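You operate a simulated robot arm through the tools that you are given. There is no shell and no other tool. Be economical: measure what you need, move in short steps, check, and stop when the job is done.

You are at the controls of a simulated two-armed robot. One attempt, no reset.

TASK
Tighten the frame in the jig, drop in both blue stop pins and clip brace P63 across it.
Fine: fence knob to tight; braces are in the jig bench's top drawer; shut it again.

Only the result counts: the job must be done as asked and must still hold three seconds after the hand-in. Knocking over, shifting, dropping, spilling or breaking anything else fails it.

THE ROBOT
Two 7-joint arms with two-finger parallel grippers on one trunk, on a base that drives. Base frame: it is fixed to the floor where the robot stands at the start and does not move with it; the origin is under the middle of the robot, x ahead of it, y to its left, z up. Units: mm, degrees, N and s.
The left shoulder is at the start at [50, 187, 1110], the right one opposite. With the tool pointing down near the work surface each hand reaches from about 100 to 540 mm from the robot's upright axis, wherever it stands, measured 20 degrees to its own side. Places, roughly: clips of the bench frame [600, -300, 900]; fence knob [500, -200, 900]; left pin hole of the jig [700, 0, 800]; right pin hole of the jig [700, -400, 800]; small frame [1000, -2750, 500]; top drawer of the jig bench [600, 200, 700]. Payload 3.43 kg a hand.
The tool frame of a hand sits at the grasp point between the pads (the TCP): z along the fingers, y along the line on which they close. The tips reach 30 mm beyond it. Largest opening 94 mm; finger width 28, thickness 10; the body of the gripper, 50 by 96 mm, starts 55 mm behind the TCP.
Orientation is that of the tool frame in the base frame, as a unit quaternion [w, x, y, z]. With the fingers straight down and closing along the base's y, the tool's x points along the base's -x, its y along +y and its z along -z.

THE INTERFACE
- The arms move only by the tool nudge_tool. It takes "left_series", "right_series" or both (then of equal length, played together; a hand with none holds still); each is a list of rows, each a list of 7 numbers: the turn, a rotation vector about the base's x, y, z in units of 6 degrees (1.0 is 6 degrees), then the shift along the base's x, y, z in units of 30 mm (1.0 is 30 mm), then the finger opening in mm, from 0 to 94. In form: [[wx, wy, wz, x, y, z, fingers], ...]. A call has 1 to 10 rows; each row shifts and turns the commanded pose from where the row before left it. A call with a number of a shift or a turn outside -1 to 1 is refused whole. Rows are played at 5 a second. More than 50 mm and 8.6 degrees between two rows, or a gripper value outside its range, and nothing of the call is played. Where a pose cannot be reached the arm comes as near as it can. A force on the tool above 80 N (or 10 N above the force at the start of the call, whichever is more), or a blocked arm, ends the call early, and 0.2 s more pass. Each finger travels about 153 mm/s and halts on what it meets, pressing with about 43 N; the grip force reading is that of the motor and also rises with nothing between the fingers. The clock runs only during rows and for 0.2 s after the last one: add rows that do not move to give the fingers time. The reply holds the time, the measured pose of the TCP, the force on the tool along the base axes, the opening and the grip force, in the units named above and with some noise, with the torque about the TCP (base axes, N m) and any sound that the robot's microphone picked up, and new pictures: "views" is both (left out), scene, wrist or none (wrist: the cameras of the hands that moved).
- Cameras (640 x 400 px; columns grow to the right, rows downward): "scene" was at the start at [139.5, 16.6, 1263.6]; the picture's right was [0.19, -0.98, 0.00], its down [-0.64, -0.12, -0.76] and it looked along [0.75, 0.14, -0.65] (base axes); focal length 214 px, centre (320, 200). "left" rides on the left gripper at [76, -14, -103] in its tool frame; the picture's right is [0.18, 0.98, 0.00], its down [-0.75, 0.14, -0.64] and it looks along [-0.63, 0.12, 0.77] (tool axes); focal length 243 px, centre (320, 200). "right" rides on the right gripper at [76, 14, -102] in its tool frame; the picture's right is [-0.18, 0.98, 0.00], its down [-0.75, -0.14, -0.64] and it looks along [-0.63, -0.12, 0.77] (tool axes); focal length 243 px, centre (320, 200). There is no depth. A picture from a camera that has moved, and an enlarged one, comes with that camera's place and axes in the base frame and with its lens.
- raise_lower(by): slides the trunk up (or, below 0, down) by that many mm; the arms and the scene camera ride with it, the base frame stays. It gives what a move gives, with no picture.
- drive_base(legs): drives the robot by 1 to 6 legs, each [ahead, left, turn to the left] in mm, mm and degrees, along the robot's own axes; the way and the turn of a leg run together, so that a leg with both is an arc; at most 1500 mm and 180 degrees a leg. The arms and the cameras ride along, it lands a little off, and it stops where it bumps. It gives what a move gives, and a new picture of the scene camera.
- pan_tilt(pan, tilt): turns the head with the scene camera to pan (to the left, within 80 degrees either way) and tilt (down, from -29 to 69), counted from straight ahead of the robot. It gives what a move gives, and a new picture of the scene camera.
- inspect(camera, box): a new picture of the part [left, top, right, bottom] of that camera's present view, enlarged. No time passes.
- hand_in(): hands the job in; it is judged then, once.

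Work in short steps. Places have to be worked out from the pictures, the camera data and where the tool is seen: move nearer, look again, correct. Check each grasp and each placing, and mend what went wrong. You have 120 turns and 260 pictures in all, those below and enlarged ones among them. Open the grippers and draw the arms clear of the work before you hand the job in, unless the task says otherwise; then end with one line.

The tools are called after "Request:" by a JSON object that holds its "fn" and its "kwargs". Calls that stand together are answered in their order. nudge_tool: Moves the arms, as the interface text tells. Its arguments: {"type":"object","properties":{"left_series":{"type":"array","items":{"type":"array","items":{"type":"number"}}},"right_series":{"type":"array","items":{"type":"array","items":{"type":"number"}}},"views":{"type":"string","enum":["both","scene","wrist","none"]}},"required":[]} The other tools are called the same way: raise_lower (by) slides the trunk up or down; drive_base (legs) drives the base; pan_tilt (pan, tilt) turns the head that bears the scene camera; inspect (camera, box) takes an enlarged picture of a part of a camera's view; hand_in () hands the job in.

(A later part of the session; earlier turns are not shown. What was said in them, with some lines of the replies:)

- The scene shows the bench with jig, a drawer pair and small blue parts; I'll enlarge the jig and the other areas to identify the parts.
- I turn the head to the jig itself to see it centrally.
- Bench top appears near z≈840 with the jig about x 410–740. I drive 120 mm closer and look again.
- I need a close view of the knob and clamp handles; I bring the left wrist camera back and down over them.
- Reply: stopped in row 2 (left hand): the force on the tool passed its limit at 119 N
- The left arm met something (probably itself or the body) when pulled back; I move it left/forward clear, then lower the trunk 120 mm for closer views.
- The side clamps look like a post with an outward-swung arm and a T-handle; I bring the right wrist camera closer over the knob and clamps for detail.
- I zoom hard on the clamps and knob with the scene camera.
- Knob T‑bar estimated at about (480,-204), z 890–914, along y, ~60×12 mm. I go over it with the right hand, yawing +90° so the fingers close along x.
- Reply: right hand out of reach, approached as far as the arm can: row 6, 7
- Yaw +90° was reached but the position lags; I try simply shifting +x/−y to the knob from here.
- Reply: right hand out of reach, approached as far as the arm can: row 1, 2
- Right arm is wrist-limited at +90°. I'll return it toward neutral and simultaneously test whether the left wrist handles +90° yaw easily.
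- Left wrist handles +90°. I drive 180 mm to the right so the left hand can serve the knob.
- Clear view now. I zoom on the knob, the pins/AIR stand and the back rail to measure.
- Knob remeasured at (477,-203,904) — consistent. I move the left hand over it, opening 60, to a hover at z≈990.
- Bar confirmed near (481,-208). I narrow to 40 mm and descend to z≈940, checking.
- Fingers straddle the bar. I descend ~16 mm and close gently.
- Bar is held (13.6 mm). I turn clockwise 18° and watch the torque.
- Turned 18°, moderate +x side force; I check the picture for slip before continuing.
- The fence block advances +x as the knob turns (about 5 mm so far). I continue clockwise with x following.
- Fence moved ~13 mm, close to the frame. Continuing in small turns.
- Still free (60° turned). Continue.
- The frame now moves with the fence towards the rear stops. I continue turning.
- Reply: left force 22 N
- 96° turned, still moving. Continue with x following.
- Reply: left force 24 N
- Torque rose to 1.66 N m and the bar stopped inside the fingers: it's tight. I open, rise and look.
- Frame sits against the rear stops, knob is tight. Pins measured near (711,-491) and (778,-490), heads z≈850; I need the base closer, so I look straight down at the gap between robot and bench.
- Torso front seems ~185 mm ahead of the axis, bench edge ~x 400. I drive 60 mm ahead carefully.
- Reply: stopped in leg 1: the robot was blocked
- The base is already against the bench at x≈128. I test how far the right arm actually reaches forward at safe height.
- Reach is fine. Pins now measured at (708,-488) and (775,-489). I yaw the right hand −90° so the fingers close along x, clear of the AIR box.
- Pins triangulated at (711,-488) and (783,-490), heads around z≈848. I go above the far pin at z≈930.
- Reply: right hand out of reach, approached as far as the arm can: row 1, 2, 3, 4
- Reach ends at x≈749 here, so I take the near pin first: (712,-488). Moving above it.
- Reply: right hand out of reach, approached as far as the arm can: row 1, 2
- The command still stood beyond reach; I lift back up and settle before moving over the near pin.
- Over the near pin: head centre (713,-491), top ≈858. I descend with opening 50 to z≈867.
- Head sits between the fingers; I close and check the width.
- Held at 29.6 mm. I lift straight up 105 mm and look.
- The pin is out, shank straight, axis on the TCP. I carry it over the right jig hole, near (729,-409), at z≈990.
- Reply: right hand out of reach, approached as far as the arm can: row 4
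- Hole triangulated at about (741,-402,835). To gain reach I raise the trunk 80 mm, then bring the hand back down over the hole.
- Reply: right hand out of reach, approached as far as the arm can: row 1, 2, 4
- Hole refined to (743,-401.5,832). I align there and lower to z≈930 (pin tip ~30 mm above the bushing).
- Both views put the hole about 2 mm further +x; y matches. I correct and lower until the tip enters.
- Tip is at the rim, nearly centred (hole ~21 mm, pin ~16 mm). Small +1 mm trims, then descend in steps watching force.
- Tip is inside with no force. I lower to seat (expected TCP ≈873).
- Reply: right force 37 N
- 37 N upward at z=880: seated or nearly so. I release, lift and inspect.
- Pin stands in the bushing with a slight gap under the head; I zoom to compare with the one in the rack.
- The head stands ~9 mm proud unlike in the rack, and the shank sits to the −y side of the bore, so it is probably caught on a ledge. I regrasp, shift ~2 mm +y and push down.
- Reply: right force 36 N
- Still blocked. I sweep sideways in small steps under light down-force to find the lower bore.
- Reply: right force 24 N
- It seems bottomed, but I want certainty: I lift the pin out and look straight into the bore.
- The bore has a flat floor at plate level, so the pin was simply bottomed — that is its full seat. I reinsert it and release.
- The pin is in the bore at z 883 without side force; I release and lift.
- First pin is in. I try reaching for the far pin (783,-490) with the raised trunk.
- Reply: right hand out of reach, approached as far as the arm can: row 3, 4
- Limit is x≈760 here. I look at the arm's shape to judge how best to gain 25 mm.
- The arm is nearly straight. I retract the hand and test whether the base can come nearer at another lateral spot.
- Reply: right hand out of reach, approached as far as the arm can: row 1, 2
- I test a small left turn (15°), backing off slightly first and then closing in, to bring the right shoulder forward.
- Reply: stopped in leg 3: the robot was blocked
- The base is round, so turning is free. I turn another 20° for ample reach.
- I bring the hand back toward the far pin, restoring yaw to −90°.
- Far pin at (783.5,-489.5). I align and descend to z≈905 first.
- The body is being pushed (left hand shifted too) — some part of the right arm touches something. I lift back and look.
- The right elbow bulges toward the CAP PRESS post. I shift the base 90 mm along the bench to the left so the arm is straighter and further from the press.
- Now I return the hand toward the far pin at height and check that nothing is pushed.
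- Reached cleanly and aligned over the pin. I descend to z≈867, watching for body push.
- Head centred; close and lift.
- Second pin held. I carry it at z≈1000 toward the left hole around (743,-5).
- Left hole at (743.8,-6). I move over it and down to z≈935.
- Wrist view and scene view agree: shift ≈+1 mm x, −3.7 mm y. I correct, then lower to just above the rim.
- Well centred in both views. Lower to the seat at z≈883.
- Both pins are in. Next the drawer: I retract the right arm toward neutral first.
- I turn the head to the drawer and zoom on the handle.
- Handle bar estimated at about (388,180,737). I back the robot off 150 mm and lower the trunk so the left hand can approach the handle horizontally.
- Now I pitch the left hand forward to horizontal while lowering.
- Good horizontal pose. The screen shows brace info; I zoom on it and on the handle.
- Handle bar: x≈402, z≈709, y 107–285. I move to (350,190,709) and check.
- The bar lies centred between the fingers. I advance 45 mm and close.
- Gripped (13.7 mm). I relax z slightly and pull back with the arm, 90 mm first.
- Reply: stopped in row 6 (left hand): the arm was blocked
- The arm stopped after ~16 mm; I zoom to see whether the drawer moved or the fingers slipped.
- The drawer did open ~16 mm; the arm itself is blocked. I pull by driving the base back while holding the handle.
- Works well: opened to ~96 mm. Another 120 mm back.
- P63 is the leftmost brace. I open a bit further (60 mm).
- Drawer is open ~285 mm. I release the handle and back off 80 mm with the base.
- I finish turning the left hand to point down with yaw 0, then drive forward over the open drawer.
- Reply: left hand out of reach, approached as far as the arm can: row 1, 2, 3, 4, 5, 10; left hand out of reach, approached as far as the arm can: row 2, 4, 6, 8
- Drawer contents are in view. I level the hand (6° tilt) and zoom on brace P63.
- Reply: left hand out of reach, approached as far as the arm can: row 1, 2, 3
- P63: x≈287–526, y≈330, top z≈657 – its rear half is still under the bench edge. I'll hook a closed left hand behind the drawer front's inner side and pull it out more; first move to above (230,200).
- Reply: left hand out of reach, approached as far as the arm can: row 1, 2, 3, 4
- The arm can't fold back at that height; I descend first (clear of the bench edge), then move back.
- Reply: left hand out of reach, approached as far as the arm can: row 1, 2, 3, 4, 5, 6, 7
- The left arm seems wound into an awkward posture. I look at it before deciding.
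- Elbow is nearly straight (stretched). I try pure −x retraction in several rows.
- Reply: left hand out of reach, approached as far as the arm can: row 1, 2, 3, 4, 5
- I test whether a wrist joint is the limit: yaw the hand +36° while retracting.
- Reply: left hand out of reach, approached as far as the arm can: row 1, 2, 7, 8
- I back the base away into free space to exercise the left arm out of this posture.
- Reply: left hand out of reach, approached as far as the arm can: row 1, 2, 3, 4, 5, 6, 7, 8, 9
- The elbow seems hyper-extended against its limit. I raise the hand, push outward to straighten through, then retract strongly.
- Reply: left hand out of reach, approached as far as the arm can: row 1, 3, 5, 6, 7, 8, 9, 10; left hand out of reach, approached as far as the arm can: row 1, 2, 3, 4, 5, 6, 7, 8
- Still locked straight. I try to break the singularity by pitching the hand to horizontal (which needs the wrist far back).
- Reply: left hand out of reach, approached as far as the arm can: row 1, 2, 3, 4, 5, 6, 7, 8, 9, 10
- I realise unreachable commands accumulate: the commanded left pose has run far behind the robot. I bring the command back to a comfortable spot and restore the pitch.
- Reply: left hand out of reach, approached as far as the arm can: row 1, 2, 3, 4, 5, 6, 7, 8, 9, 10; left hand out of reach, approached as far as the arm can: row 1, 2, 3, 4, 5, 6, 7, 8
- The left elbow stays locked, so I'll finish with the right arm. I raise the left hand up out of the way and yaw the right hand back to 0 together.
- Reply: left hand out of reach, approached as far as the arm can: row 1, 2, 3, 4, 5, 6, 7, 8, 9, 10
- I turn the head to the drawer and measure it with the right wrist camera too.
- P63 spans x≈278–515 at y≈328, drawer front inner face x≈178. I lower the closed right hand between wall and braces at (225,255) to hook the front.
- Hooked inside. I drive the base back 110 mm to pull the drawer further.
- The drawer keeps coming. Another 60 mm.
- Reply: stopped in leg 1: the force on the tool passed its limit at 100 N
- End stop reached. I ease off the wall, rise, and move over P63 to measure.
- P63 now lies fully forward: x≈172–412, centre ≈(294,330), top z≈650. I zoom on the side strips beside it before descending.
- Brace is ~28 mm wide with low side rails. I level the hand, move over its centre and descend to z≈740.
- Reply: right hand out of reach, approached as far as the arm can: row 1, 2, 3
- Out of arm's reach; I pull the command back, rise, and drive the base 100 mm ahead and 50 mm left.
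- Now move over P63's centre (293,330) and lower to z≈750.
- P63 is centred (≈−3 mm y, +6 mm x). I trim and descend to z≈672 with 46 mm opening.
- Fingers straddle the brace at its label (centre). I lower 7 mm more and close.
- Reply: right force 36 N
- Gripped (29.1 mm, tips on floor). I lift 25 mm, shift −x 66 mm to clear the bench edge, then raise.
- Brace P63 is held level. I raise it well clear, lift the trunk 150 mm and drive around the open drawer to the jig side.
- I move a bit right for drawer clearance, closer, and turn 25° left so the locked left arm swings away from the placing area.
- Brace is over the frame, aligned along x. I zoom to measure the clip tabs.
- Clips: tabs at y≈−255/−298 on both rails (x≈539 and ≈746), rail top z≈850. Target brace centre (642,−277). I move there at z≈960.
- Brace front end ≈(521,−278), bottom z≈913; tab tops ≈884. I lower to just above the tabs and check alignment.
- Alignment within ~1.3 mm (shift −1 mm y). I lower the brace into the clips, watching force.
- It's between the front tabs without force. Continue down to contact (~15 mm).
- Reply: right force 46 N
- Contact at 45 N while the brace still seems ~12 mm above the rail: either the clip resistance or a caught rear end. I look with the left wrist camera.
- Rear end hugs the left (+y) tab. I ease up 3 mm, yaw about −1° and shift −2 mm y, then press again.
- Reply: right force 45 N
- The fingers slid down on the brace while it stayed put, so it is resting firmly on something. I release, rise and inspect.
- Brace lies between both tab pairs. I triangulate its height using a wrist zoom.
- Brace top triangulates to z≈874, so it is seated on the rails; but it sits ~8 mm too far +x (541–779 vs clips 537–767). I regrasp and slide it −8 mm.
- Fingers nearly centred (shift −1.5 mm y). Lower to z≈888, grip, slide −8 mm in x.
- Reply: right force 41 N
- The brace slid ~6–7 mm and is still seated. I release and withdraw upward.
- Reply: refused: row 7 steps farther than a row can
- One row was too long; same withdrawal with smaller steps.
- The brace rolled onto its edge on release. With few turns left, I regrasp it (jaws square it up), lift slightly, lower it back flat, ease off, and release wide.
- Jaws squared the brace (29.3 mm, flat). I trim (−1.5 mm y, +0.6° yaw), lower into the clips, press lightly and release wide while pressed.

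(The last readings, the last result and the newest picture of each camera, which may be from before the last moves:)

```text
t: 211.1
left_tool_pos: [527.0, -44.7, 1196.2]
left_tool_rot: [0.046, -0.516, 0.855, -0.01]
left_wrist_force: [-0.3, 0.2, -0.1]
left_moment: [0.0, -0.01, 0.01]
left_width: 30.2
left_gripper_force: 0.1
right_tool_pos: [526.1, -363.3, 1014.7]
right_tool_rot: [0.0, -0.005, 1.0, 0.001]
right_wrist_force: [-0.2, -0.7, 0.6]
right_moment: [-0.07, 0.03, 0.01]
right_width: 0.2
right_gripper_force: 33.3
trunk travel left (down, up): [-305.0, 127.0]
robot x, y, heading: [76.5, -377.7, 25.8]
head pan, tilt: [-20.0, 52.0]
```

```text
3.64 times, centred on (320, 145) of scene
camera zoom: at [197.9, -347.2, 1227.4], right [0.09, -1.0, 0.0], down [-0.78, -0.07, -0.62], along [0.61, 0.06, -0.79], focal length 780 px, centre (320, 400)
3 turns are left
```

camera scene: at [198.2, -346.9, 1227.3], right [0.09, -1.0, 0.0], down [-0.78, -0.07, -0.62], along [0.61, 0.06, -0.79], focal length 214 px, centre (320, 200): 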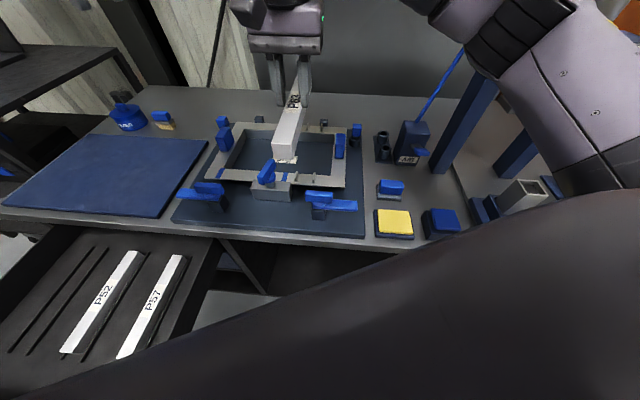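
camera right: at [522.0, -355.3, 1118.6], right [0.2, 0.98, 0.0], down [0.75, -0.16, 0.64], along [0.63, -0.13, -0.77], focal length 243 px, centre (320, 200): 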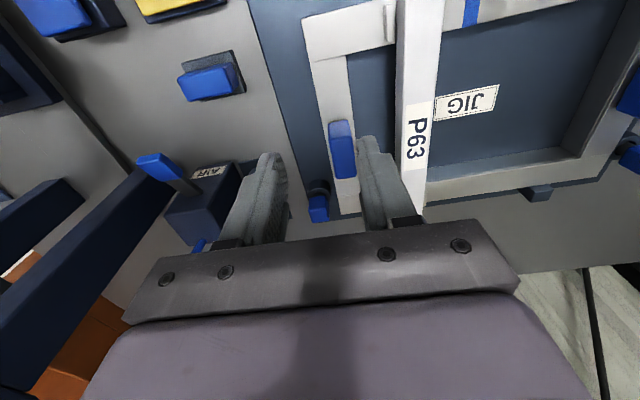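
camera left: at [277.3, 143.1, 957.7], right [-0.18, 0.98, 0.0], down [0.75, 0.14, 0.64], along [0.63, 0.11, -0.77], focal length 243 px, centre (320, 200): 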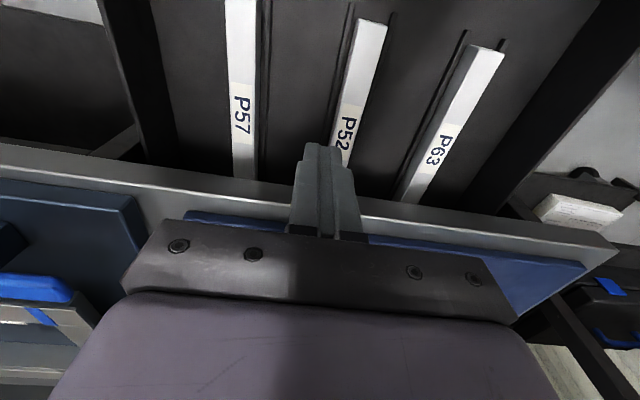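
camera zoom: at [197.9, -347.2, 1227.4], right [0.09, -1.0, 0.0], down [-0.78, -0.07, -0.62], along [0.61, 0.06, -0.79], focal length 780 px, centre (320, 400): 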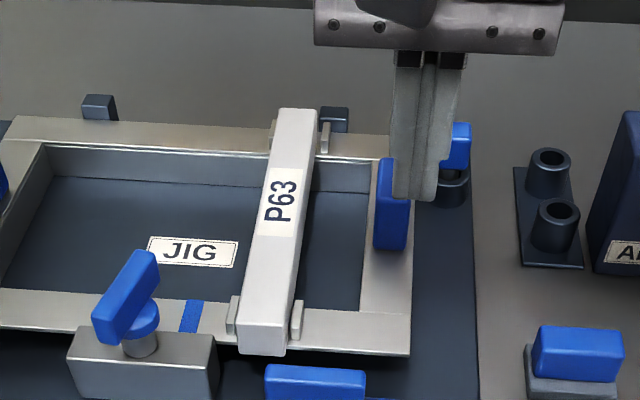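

The brace now lies flat in the clips. Next I close the drawer in one sequence: drive round in front of it, pitch the right hand forward with closed fingers, and push the panel shut with the base.

Request:
{"fn": "drive_base", "kwargs": {"legs": [[0, 0, -25.5], [-645, 0, 0], [0, 618, 0]]}}

Request:
{"fn": "raise_lower", "kwargs": {"by": -150}}

Request:
{"fn": "nudge_tool", "kwargs": {"right_series": [[0, -1, 0, 0.33, 0, -0.58, 0], [0, -1, 0, 0.33, 0, -0.58, 0], [0, -1, 0, 0.33, 0, -0.58, 0], [0, -1, 0, 0.33, 0, -0.58, 0], [0, -1, 0, 0.33, 0, -0.58, 0], [0, -1, 0, 0.33, 0, -0.58, 0], [0, -1, 0, 0.33, 0, -0.58, 0], [0, -1, 0, 0.33, 0, -0.58, 0], [0, -1, 0, 0.33, 0, -0.58, 0], [0, -1, 0, 0.33, 0, -0.58, 0]], "views": "none"}}

Request:
{"fn": "pan_tilt", "kwargs": {"pan": 0, "tilt": 45}}

Request:
{"fn": "drive_base", "kwargs": {"legs": [[490, 0, 0]]}}

```text
t: 221.6
left_tool_pos: [-40.3, 360.7, 1196.0]
left_tool_rot: [0.043, -0.321, 0.946, -0.02]
left_wrist_force: [0.1, 0.9, 0.3]
left_moment: [-0.01, 0.0, -0.02]
left_width: 29.7
left_gripper_force: 0.0
right_tool_pos: [-175.3, 72.0, 1014.5]
right_tool_rot: [0.0, 0.208, 0.978, 0.001]
right_wrist_force: [0.4, -0.5, 0.3]
right_moment: [0.02, -0.02, 0.02]
right_width: 0.0
right_gripper_force: 33.3
trunk travel left (down, up): [-305.0, 127.0]
robot x, y, heading: [-594.2, 244.2, 1.0]
head pan, tilt: [-20.0, 52.0]
camera scene: at [-466.3, 221.5, 1227.3], right [-0.33, -0.94, 0.0], down [-0.74, 0.26, -0.62], along [0.58, -0.2, -0.79], focal length 214 px, centre (320, 200)
```

scene: 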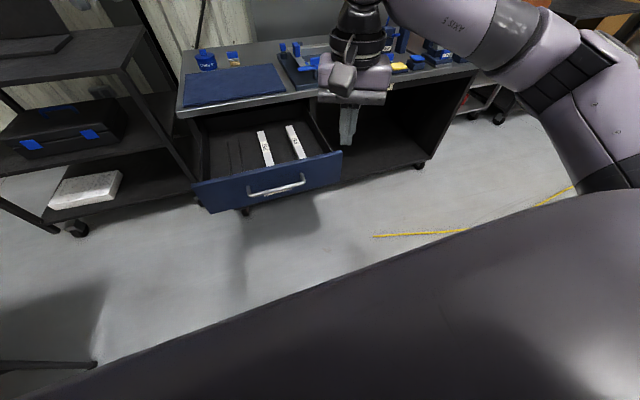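

```text
t: 223.4
left_tool_pos: [-40.3, 361.6, 1045.2]
left_tool_rot: [0.042, -0.321, 0.946, -0.02]
left_wrist_force: [-0.4, -0.6, 0.3]
left_moment: [0.02, -0.04, 0.0]
left_width: 30.0
left_gripper_force: 0.2
right_tool_pos: [-174.1, 71.6, 864.3]
right_tool_rot: [0.0, 0.208, 0.978, 0.001]
right_wrist_force: [-0.4, -0.4, 0.0]
right_moment: [0.01, -0.02, -0.02]
right_width: 0.0
right_gripper_force: 32.8
trunk travel left (down, up): [-155.0, 277.0]
robot x, y, heading: [-593.4, 244.3, 1.0]
head pan, tilt: [-20.0, 52.0]
```

```text
t: 225.6
left_tool_pos: [-41.3, 361.6, 1045.1]
left_tool_rot: [0.043, -0.322, 0.946, -0.019]
left_wrist_force: [0.5, 0.2, -0.6]
left_moment: [0.0, 0.0, 0.0]
left_width: 30.1
left_gripper_force: 0.0
right_tool_pos: [-84.5, 72.7, 705.7]
right_tool_rot: [0.444, 0.185, 0.871, 0.095]
right_wrist_force: [0.0, 0.1, 0.0]
right_moment: [0.02, -0.02, 0.02]
right_width: 0.2
right_gripper_force: 33.2
right hand out of reach, approached as far as the arm can: row 10
trunk travel left (down, up): [-155.0, 277.0]
robot x, y, heading: [-591.5, 244.2, 0.8]
head pan, tilt: [-20.0, 52.0]
```

```text
t: 226.4
left_tool_pos: [-41.5, 361.4, 1046.0]
left_tool_rot: [0.043, -0.321, 0.946, -0.02]
left_wrist_force: [-0.7, 0.1, -0.1]
left_moment: [-0.03, -0.02, 0.0]
left_width: 30.1
left_gripper_force: 0.0
right_tool_pos: [-86.9, 72.9, 707.3]
right_tool_rot: [0.444, 0.183, 0.872, 0.096]
right_wrist_force: [-0.7, 0.2, 0.1]
right_moment: [-0.01, 0.01, 0.0]
right_width: 0.2
right_gripper_force: 33.1
trunk travel left (down, up): [-155.0, 277.0]
robot x, y, heading: [-593.4, 239.8, 1.2]
head pan, tilt: [0.0, 45.0]
camera scene: at [-456.0, 247.2, 1086.9], right [0.01, -1.0, 0.0], down [-0.71, -0.01, -0.71], along [0.71, 0.01, -0.71], focal length 214 px, centre (320, 200)
```

scene: 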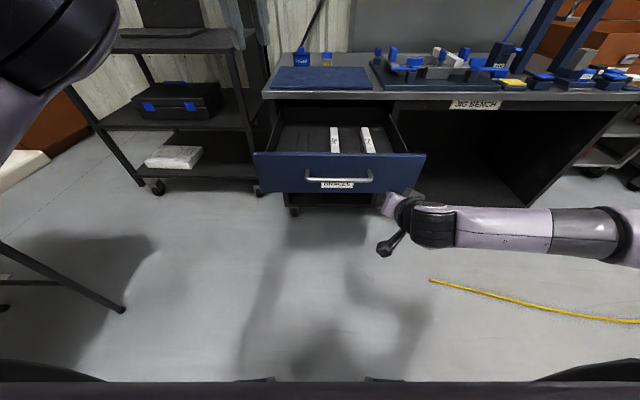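

```text
t: 229.3
left_tool_pos: [443.7, 364.5, 1044.5]
left_tool_rot: [0.042, -0.319, 0.947, -0.02]
left_wrist_force: [0.5, 0.1, 0.9]
left_moment: [-0.01, 0.0, 0.02]
left_width: 30.1
left_gripper_force: 0.0
right_tool_pos: [396.1, 77.1, 706.7]
right_tool_rot: [0.445, 0.186, 0.871, 0.095]
right_wrist_force: [-0.2, -0.5, 0.2]
right_moment: [0.04, 0.06, -0.01]
right_width: 0.0
right_gripper_force: 32.7
trunk travel left (down, up): [-155.0, 277.0]
robot x, y, heading: [-110.3, 250.3, 0.5]
head pan, tilt: [0.0, 45.0]
camera scene: at [28.0, 252.8, 1086.9], right [0.01, -1.0, 0.0], down [-0.71, -0.01, -0.71], along [0.71, 0.01, -0.71], focal length 214 px, centre (320, 200)
2 turns are left
```

scene: 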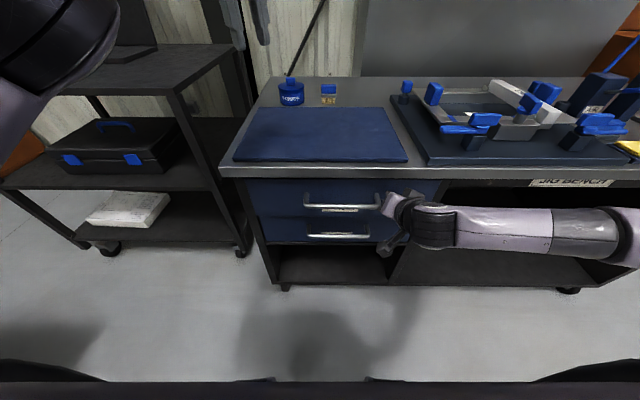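

The drawer is essentially shut with no contact force yet. I push a last 40 mm (force-limited), back off and open the gripper.

Request:
{"fn": "drive_base", "kwargs": {"legs": [[40, 0, 0]]}}

Request:
{"fn": "drive_base", "kwargs": {"legs": [[-250, 0, 0]]}}

Request:
{"fn": "nudge_tool", "kwargs": {"right_series": [[0, 0, 0, 0, 0, 0, 60], [0, 0, 0, 0, 0, 0, 60], [0, 0, 0, 0, 0, 0, 60]], "views": "none"}}

Request:
{"fn": "inspect", "kwargs": {"camera": "scene", "box": [230, 60, 430, 220]}}

Request:
{"fn": "inspect", "kwargs": {"camera": "scene", "box": [370, 40, 570, 140]}}

```text
t: 230.1
left_tool_pos: [466.9, 362.9, 1044.5]
left_tool_rot: [0.042, -0.32, 0.946, -0.018]
left_wrist_force: [-0.2, 0.9, -0.1]
left_moment: [0.0, -0.03, 0.02]
left_width: 30.1
left_gripper_force: 0.1
right_tool_pos: [413.9, 77.6, 707.4]
right_tool_rot: [0.44, 0.187, 0.873, 0.094]
right_wrist_force: [-11.2, -2.0, 6.9]
right_moment: [0.01, -0.13, -0.03]
right_width: 0.0
right_gripper_force: 33.0
trunk travel left (down, up): [-155.0, 277.0]
robot x, y, heading: [-87.2, 250.7, 0.5]
head pan, tilt: [0.0, 45.0]
stopped in leg 1: the force on the tool passed its limit at 107 N (the readings are from after the stop); the commanded pose is now the measured one
camera scene: at [50.9, 252.5, 1087.0], right [0.01, -1.0, 0.0], down [-0.71, -0.01, -0.71], along [0.71, 0.01, -0.71], focal length 214 px, centre (320, 200)
```

scene: 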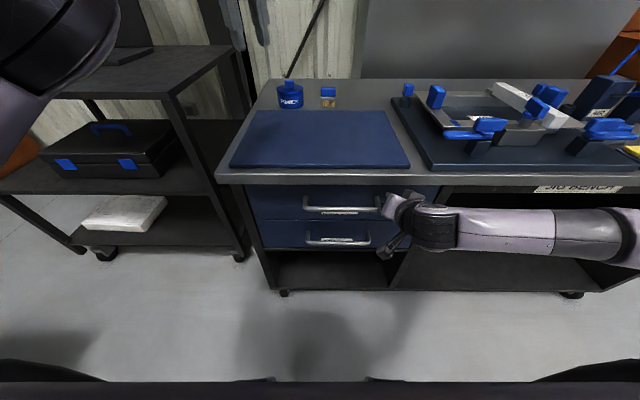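

```text
t: 232.0
left_tool_pos: [217.1, 362.0, 1044.1]
left_tool_rot: [0.041, -0.321, 0.946, -0.019]
left_wrist_force: [0.5, 0.0, -0.2]
left_moment: [-0.01, 0.01, 0.0]
left_width: 30.0
left_gripper_force: 0.1
right_tool_pos: [164.4, 76.0, 705.5]
right_tool_rot: [0.441, 0.186, 0.873, 0.095]
right_wrist_force: [-0.3, -0.3, 0.0]
right_moment: [0.01, 0.01, 0.02]
right_width: 0.0
right_gripper_force: 32.6
trunk travel left (down, up): [-155.0, 277.0]
robot x, y, heading: [-338.6, 243.1, 0.8]
head pan, tilt: [0.0, 45.0]
camera scene: at [-199.1, 250.5, 1086.9], right [0.01, -1.0, 0.0], down [-0.71, -0.01, -0.71], along [0.71, 0.01, -0.71], focal length 214 px, centre (320, 200)
```

scene: 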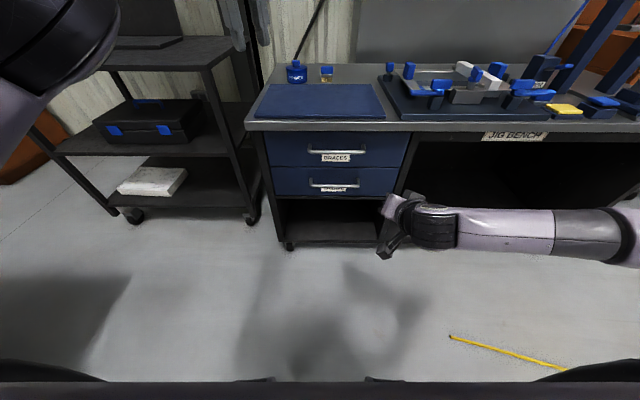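

```text
t: 232.8
left_tool_pos: [216.8, 362.7, 1044.8]
left_tool_rot: [0.041, -0.32, 0.946, -0.018]
left_wrist_force: [0.2, -0.8, -0.3]
left_moment: [-0.01, -0.01, -0.03]
left_width: 29.8
left_gripper_force: 0.1
right_tool_pos: [164.8, 75.0, 706.4]
right_tool_rot: [0.441, 0.185, 0.873, 0.093]
right_wrist_force: [-0.6, 0.4, 0.1]
right_moment: [0.01, 0.01, -0.01]
right_width: 59.8
right_gripper_force: 0.0
trunk travel left (down, up): [-155.0, 277.0]
robot x, y, heading: [-338.5, 245.0, 0.5]
head pan, tilt: [0.0, 45.0]
```

```text
2.50 times, centred on (330, 140) of scene
camera zoom: at [-199.1, 250.5, 1086.9], right [0.01, -1.0, 0.0], down [-0.71, -0.01, -0.71], along [0.71, 0.01, -0.71], focal length 536 px, centre (295, 350)
```

zoom: 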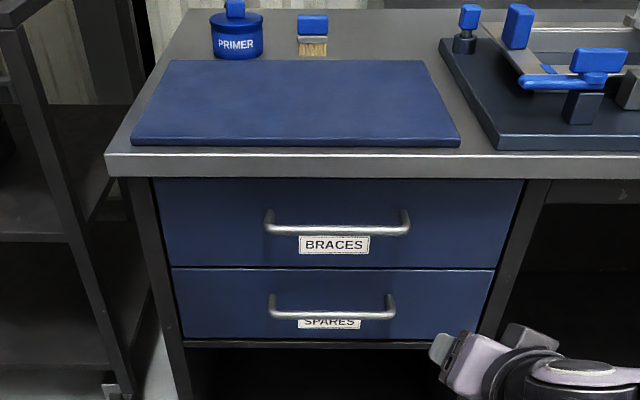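

```text
3.20 times, centred on (470, 90) of scene
camera zoom: at [-199.1, 250.5, 1086.9], right [0.01, -1.0, 0.0], down [-0.71, -0.01, -0.71], along [0.71, 0.01, -0.71], focal length 686 px, centre (-160, 552)
1 turns are left
```

zoom: 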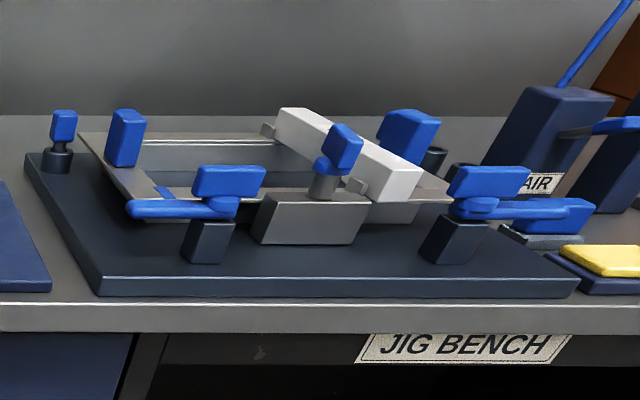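

The drawer is shut, both pins are in, the knob is tight and brace P63 lies in the clips. The arms are clear, so I hand in.

Request:
{"fn": "hand_in", "kwargs": {}}

```text
The job is handed in.
```

I handed the job in with the fence knob tight, both blue pins in, P63 in the clips and the drawer shut. I did not feel or hear the brace click. The brace rolled on its edge once and I reset it flat. The pins bottom out with their heads about 9 mm proud, and I left the jig's two swing clamps alone. The bench screen reads brace P52, but I followed your P63.
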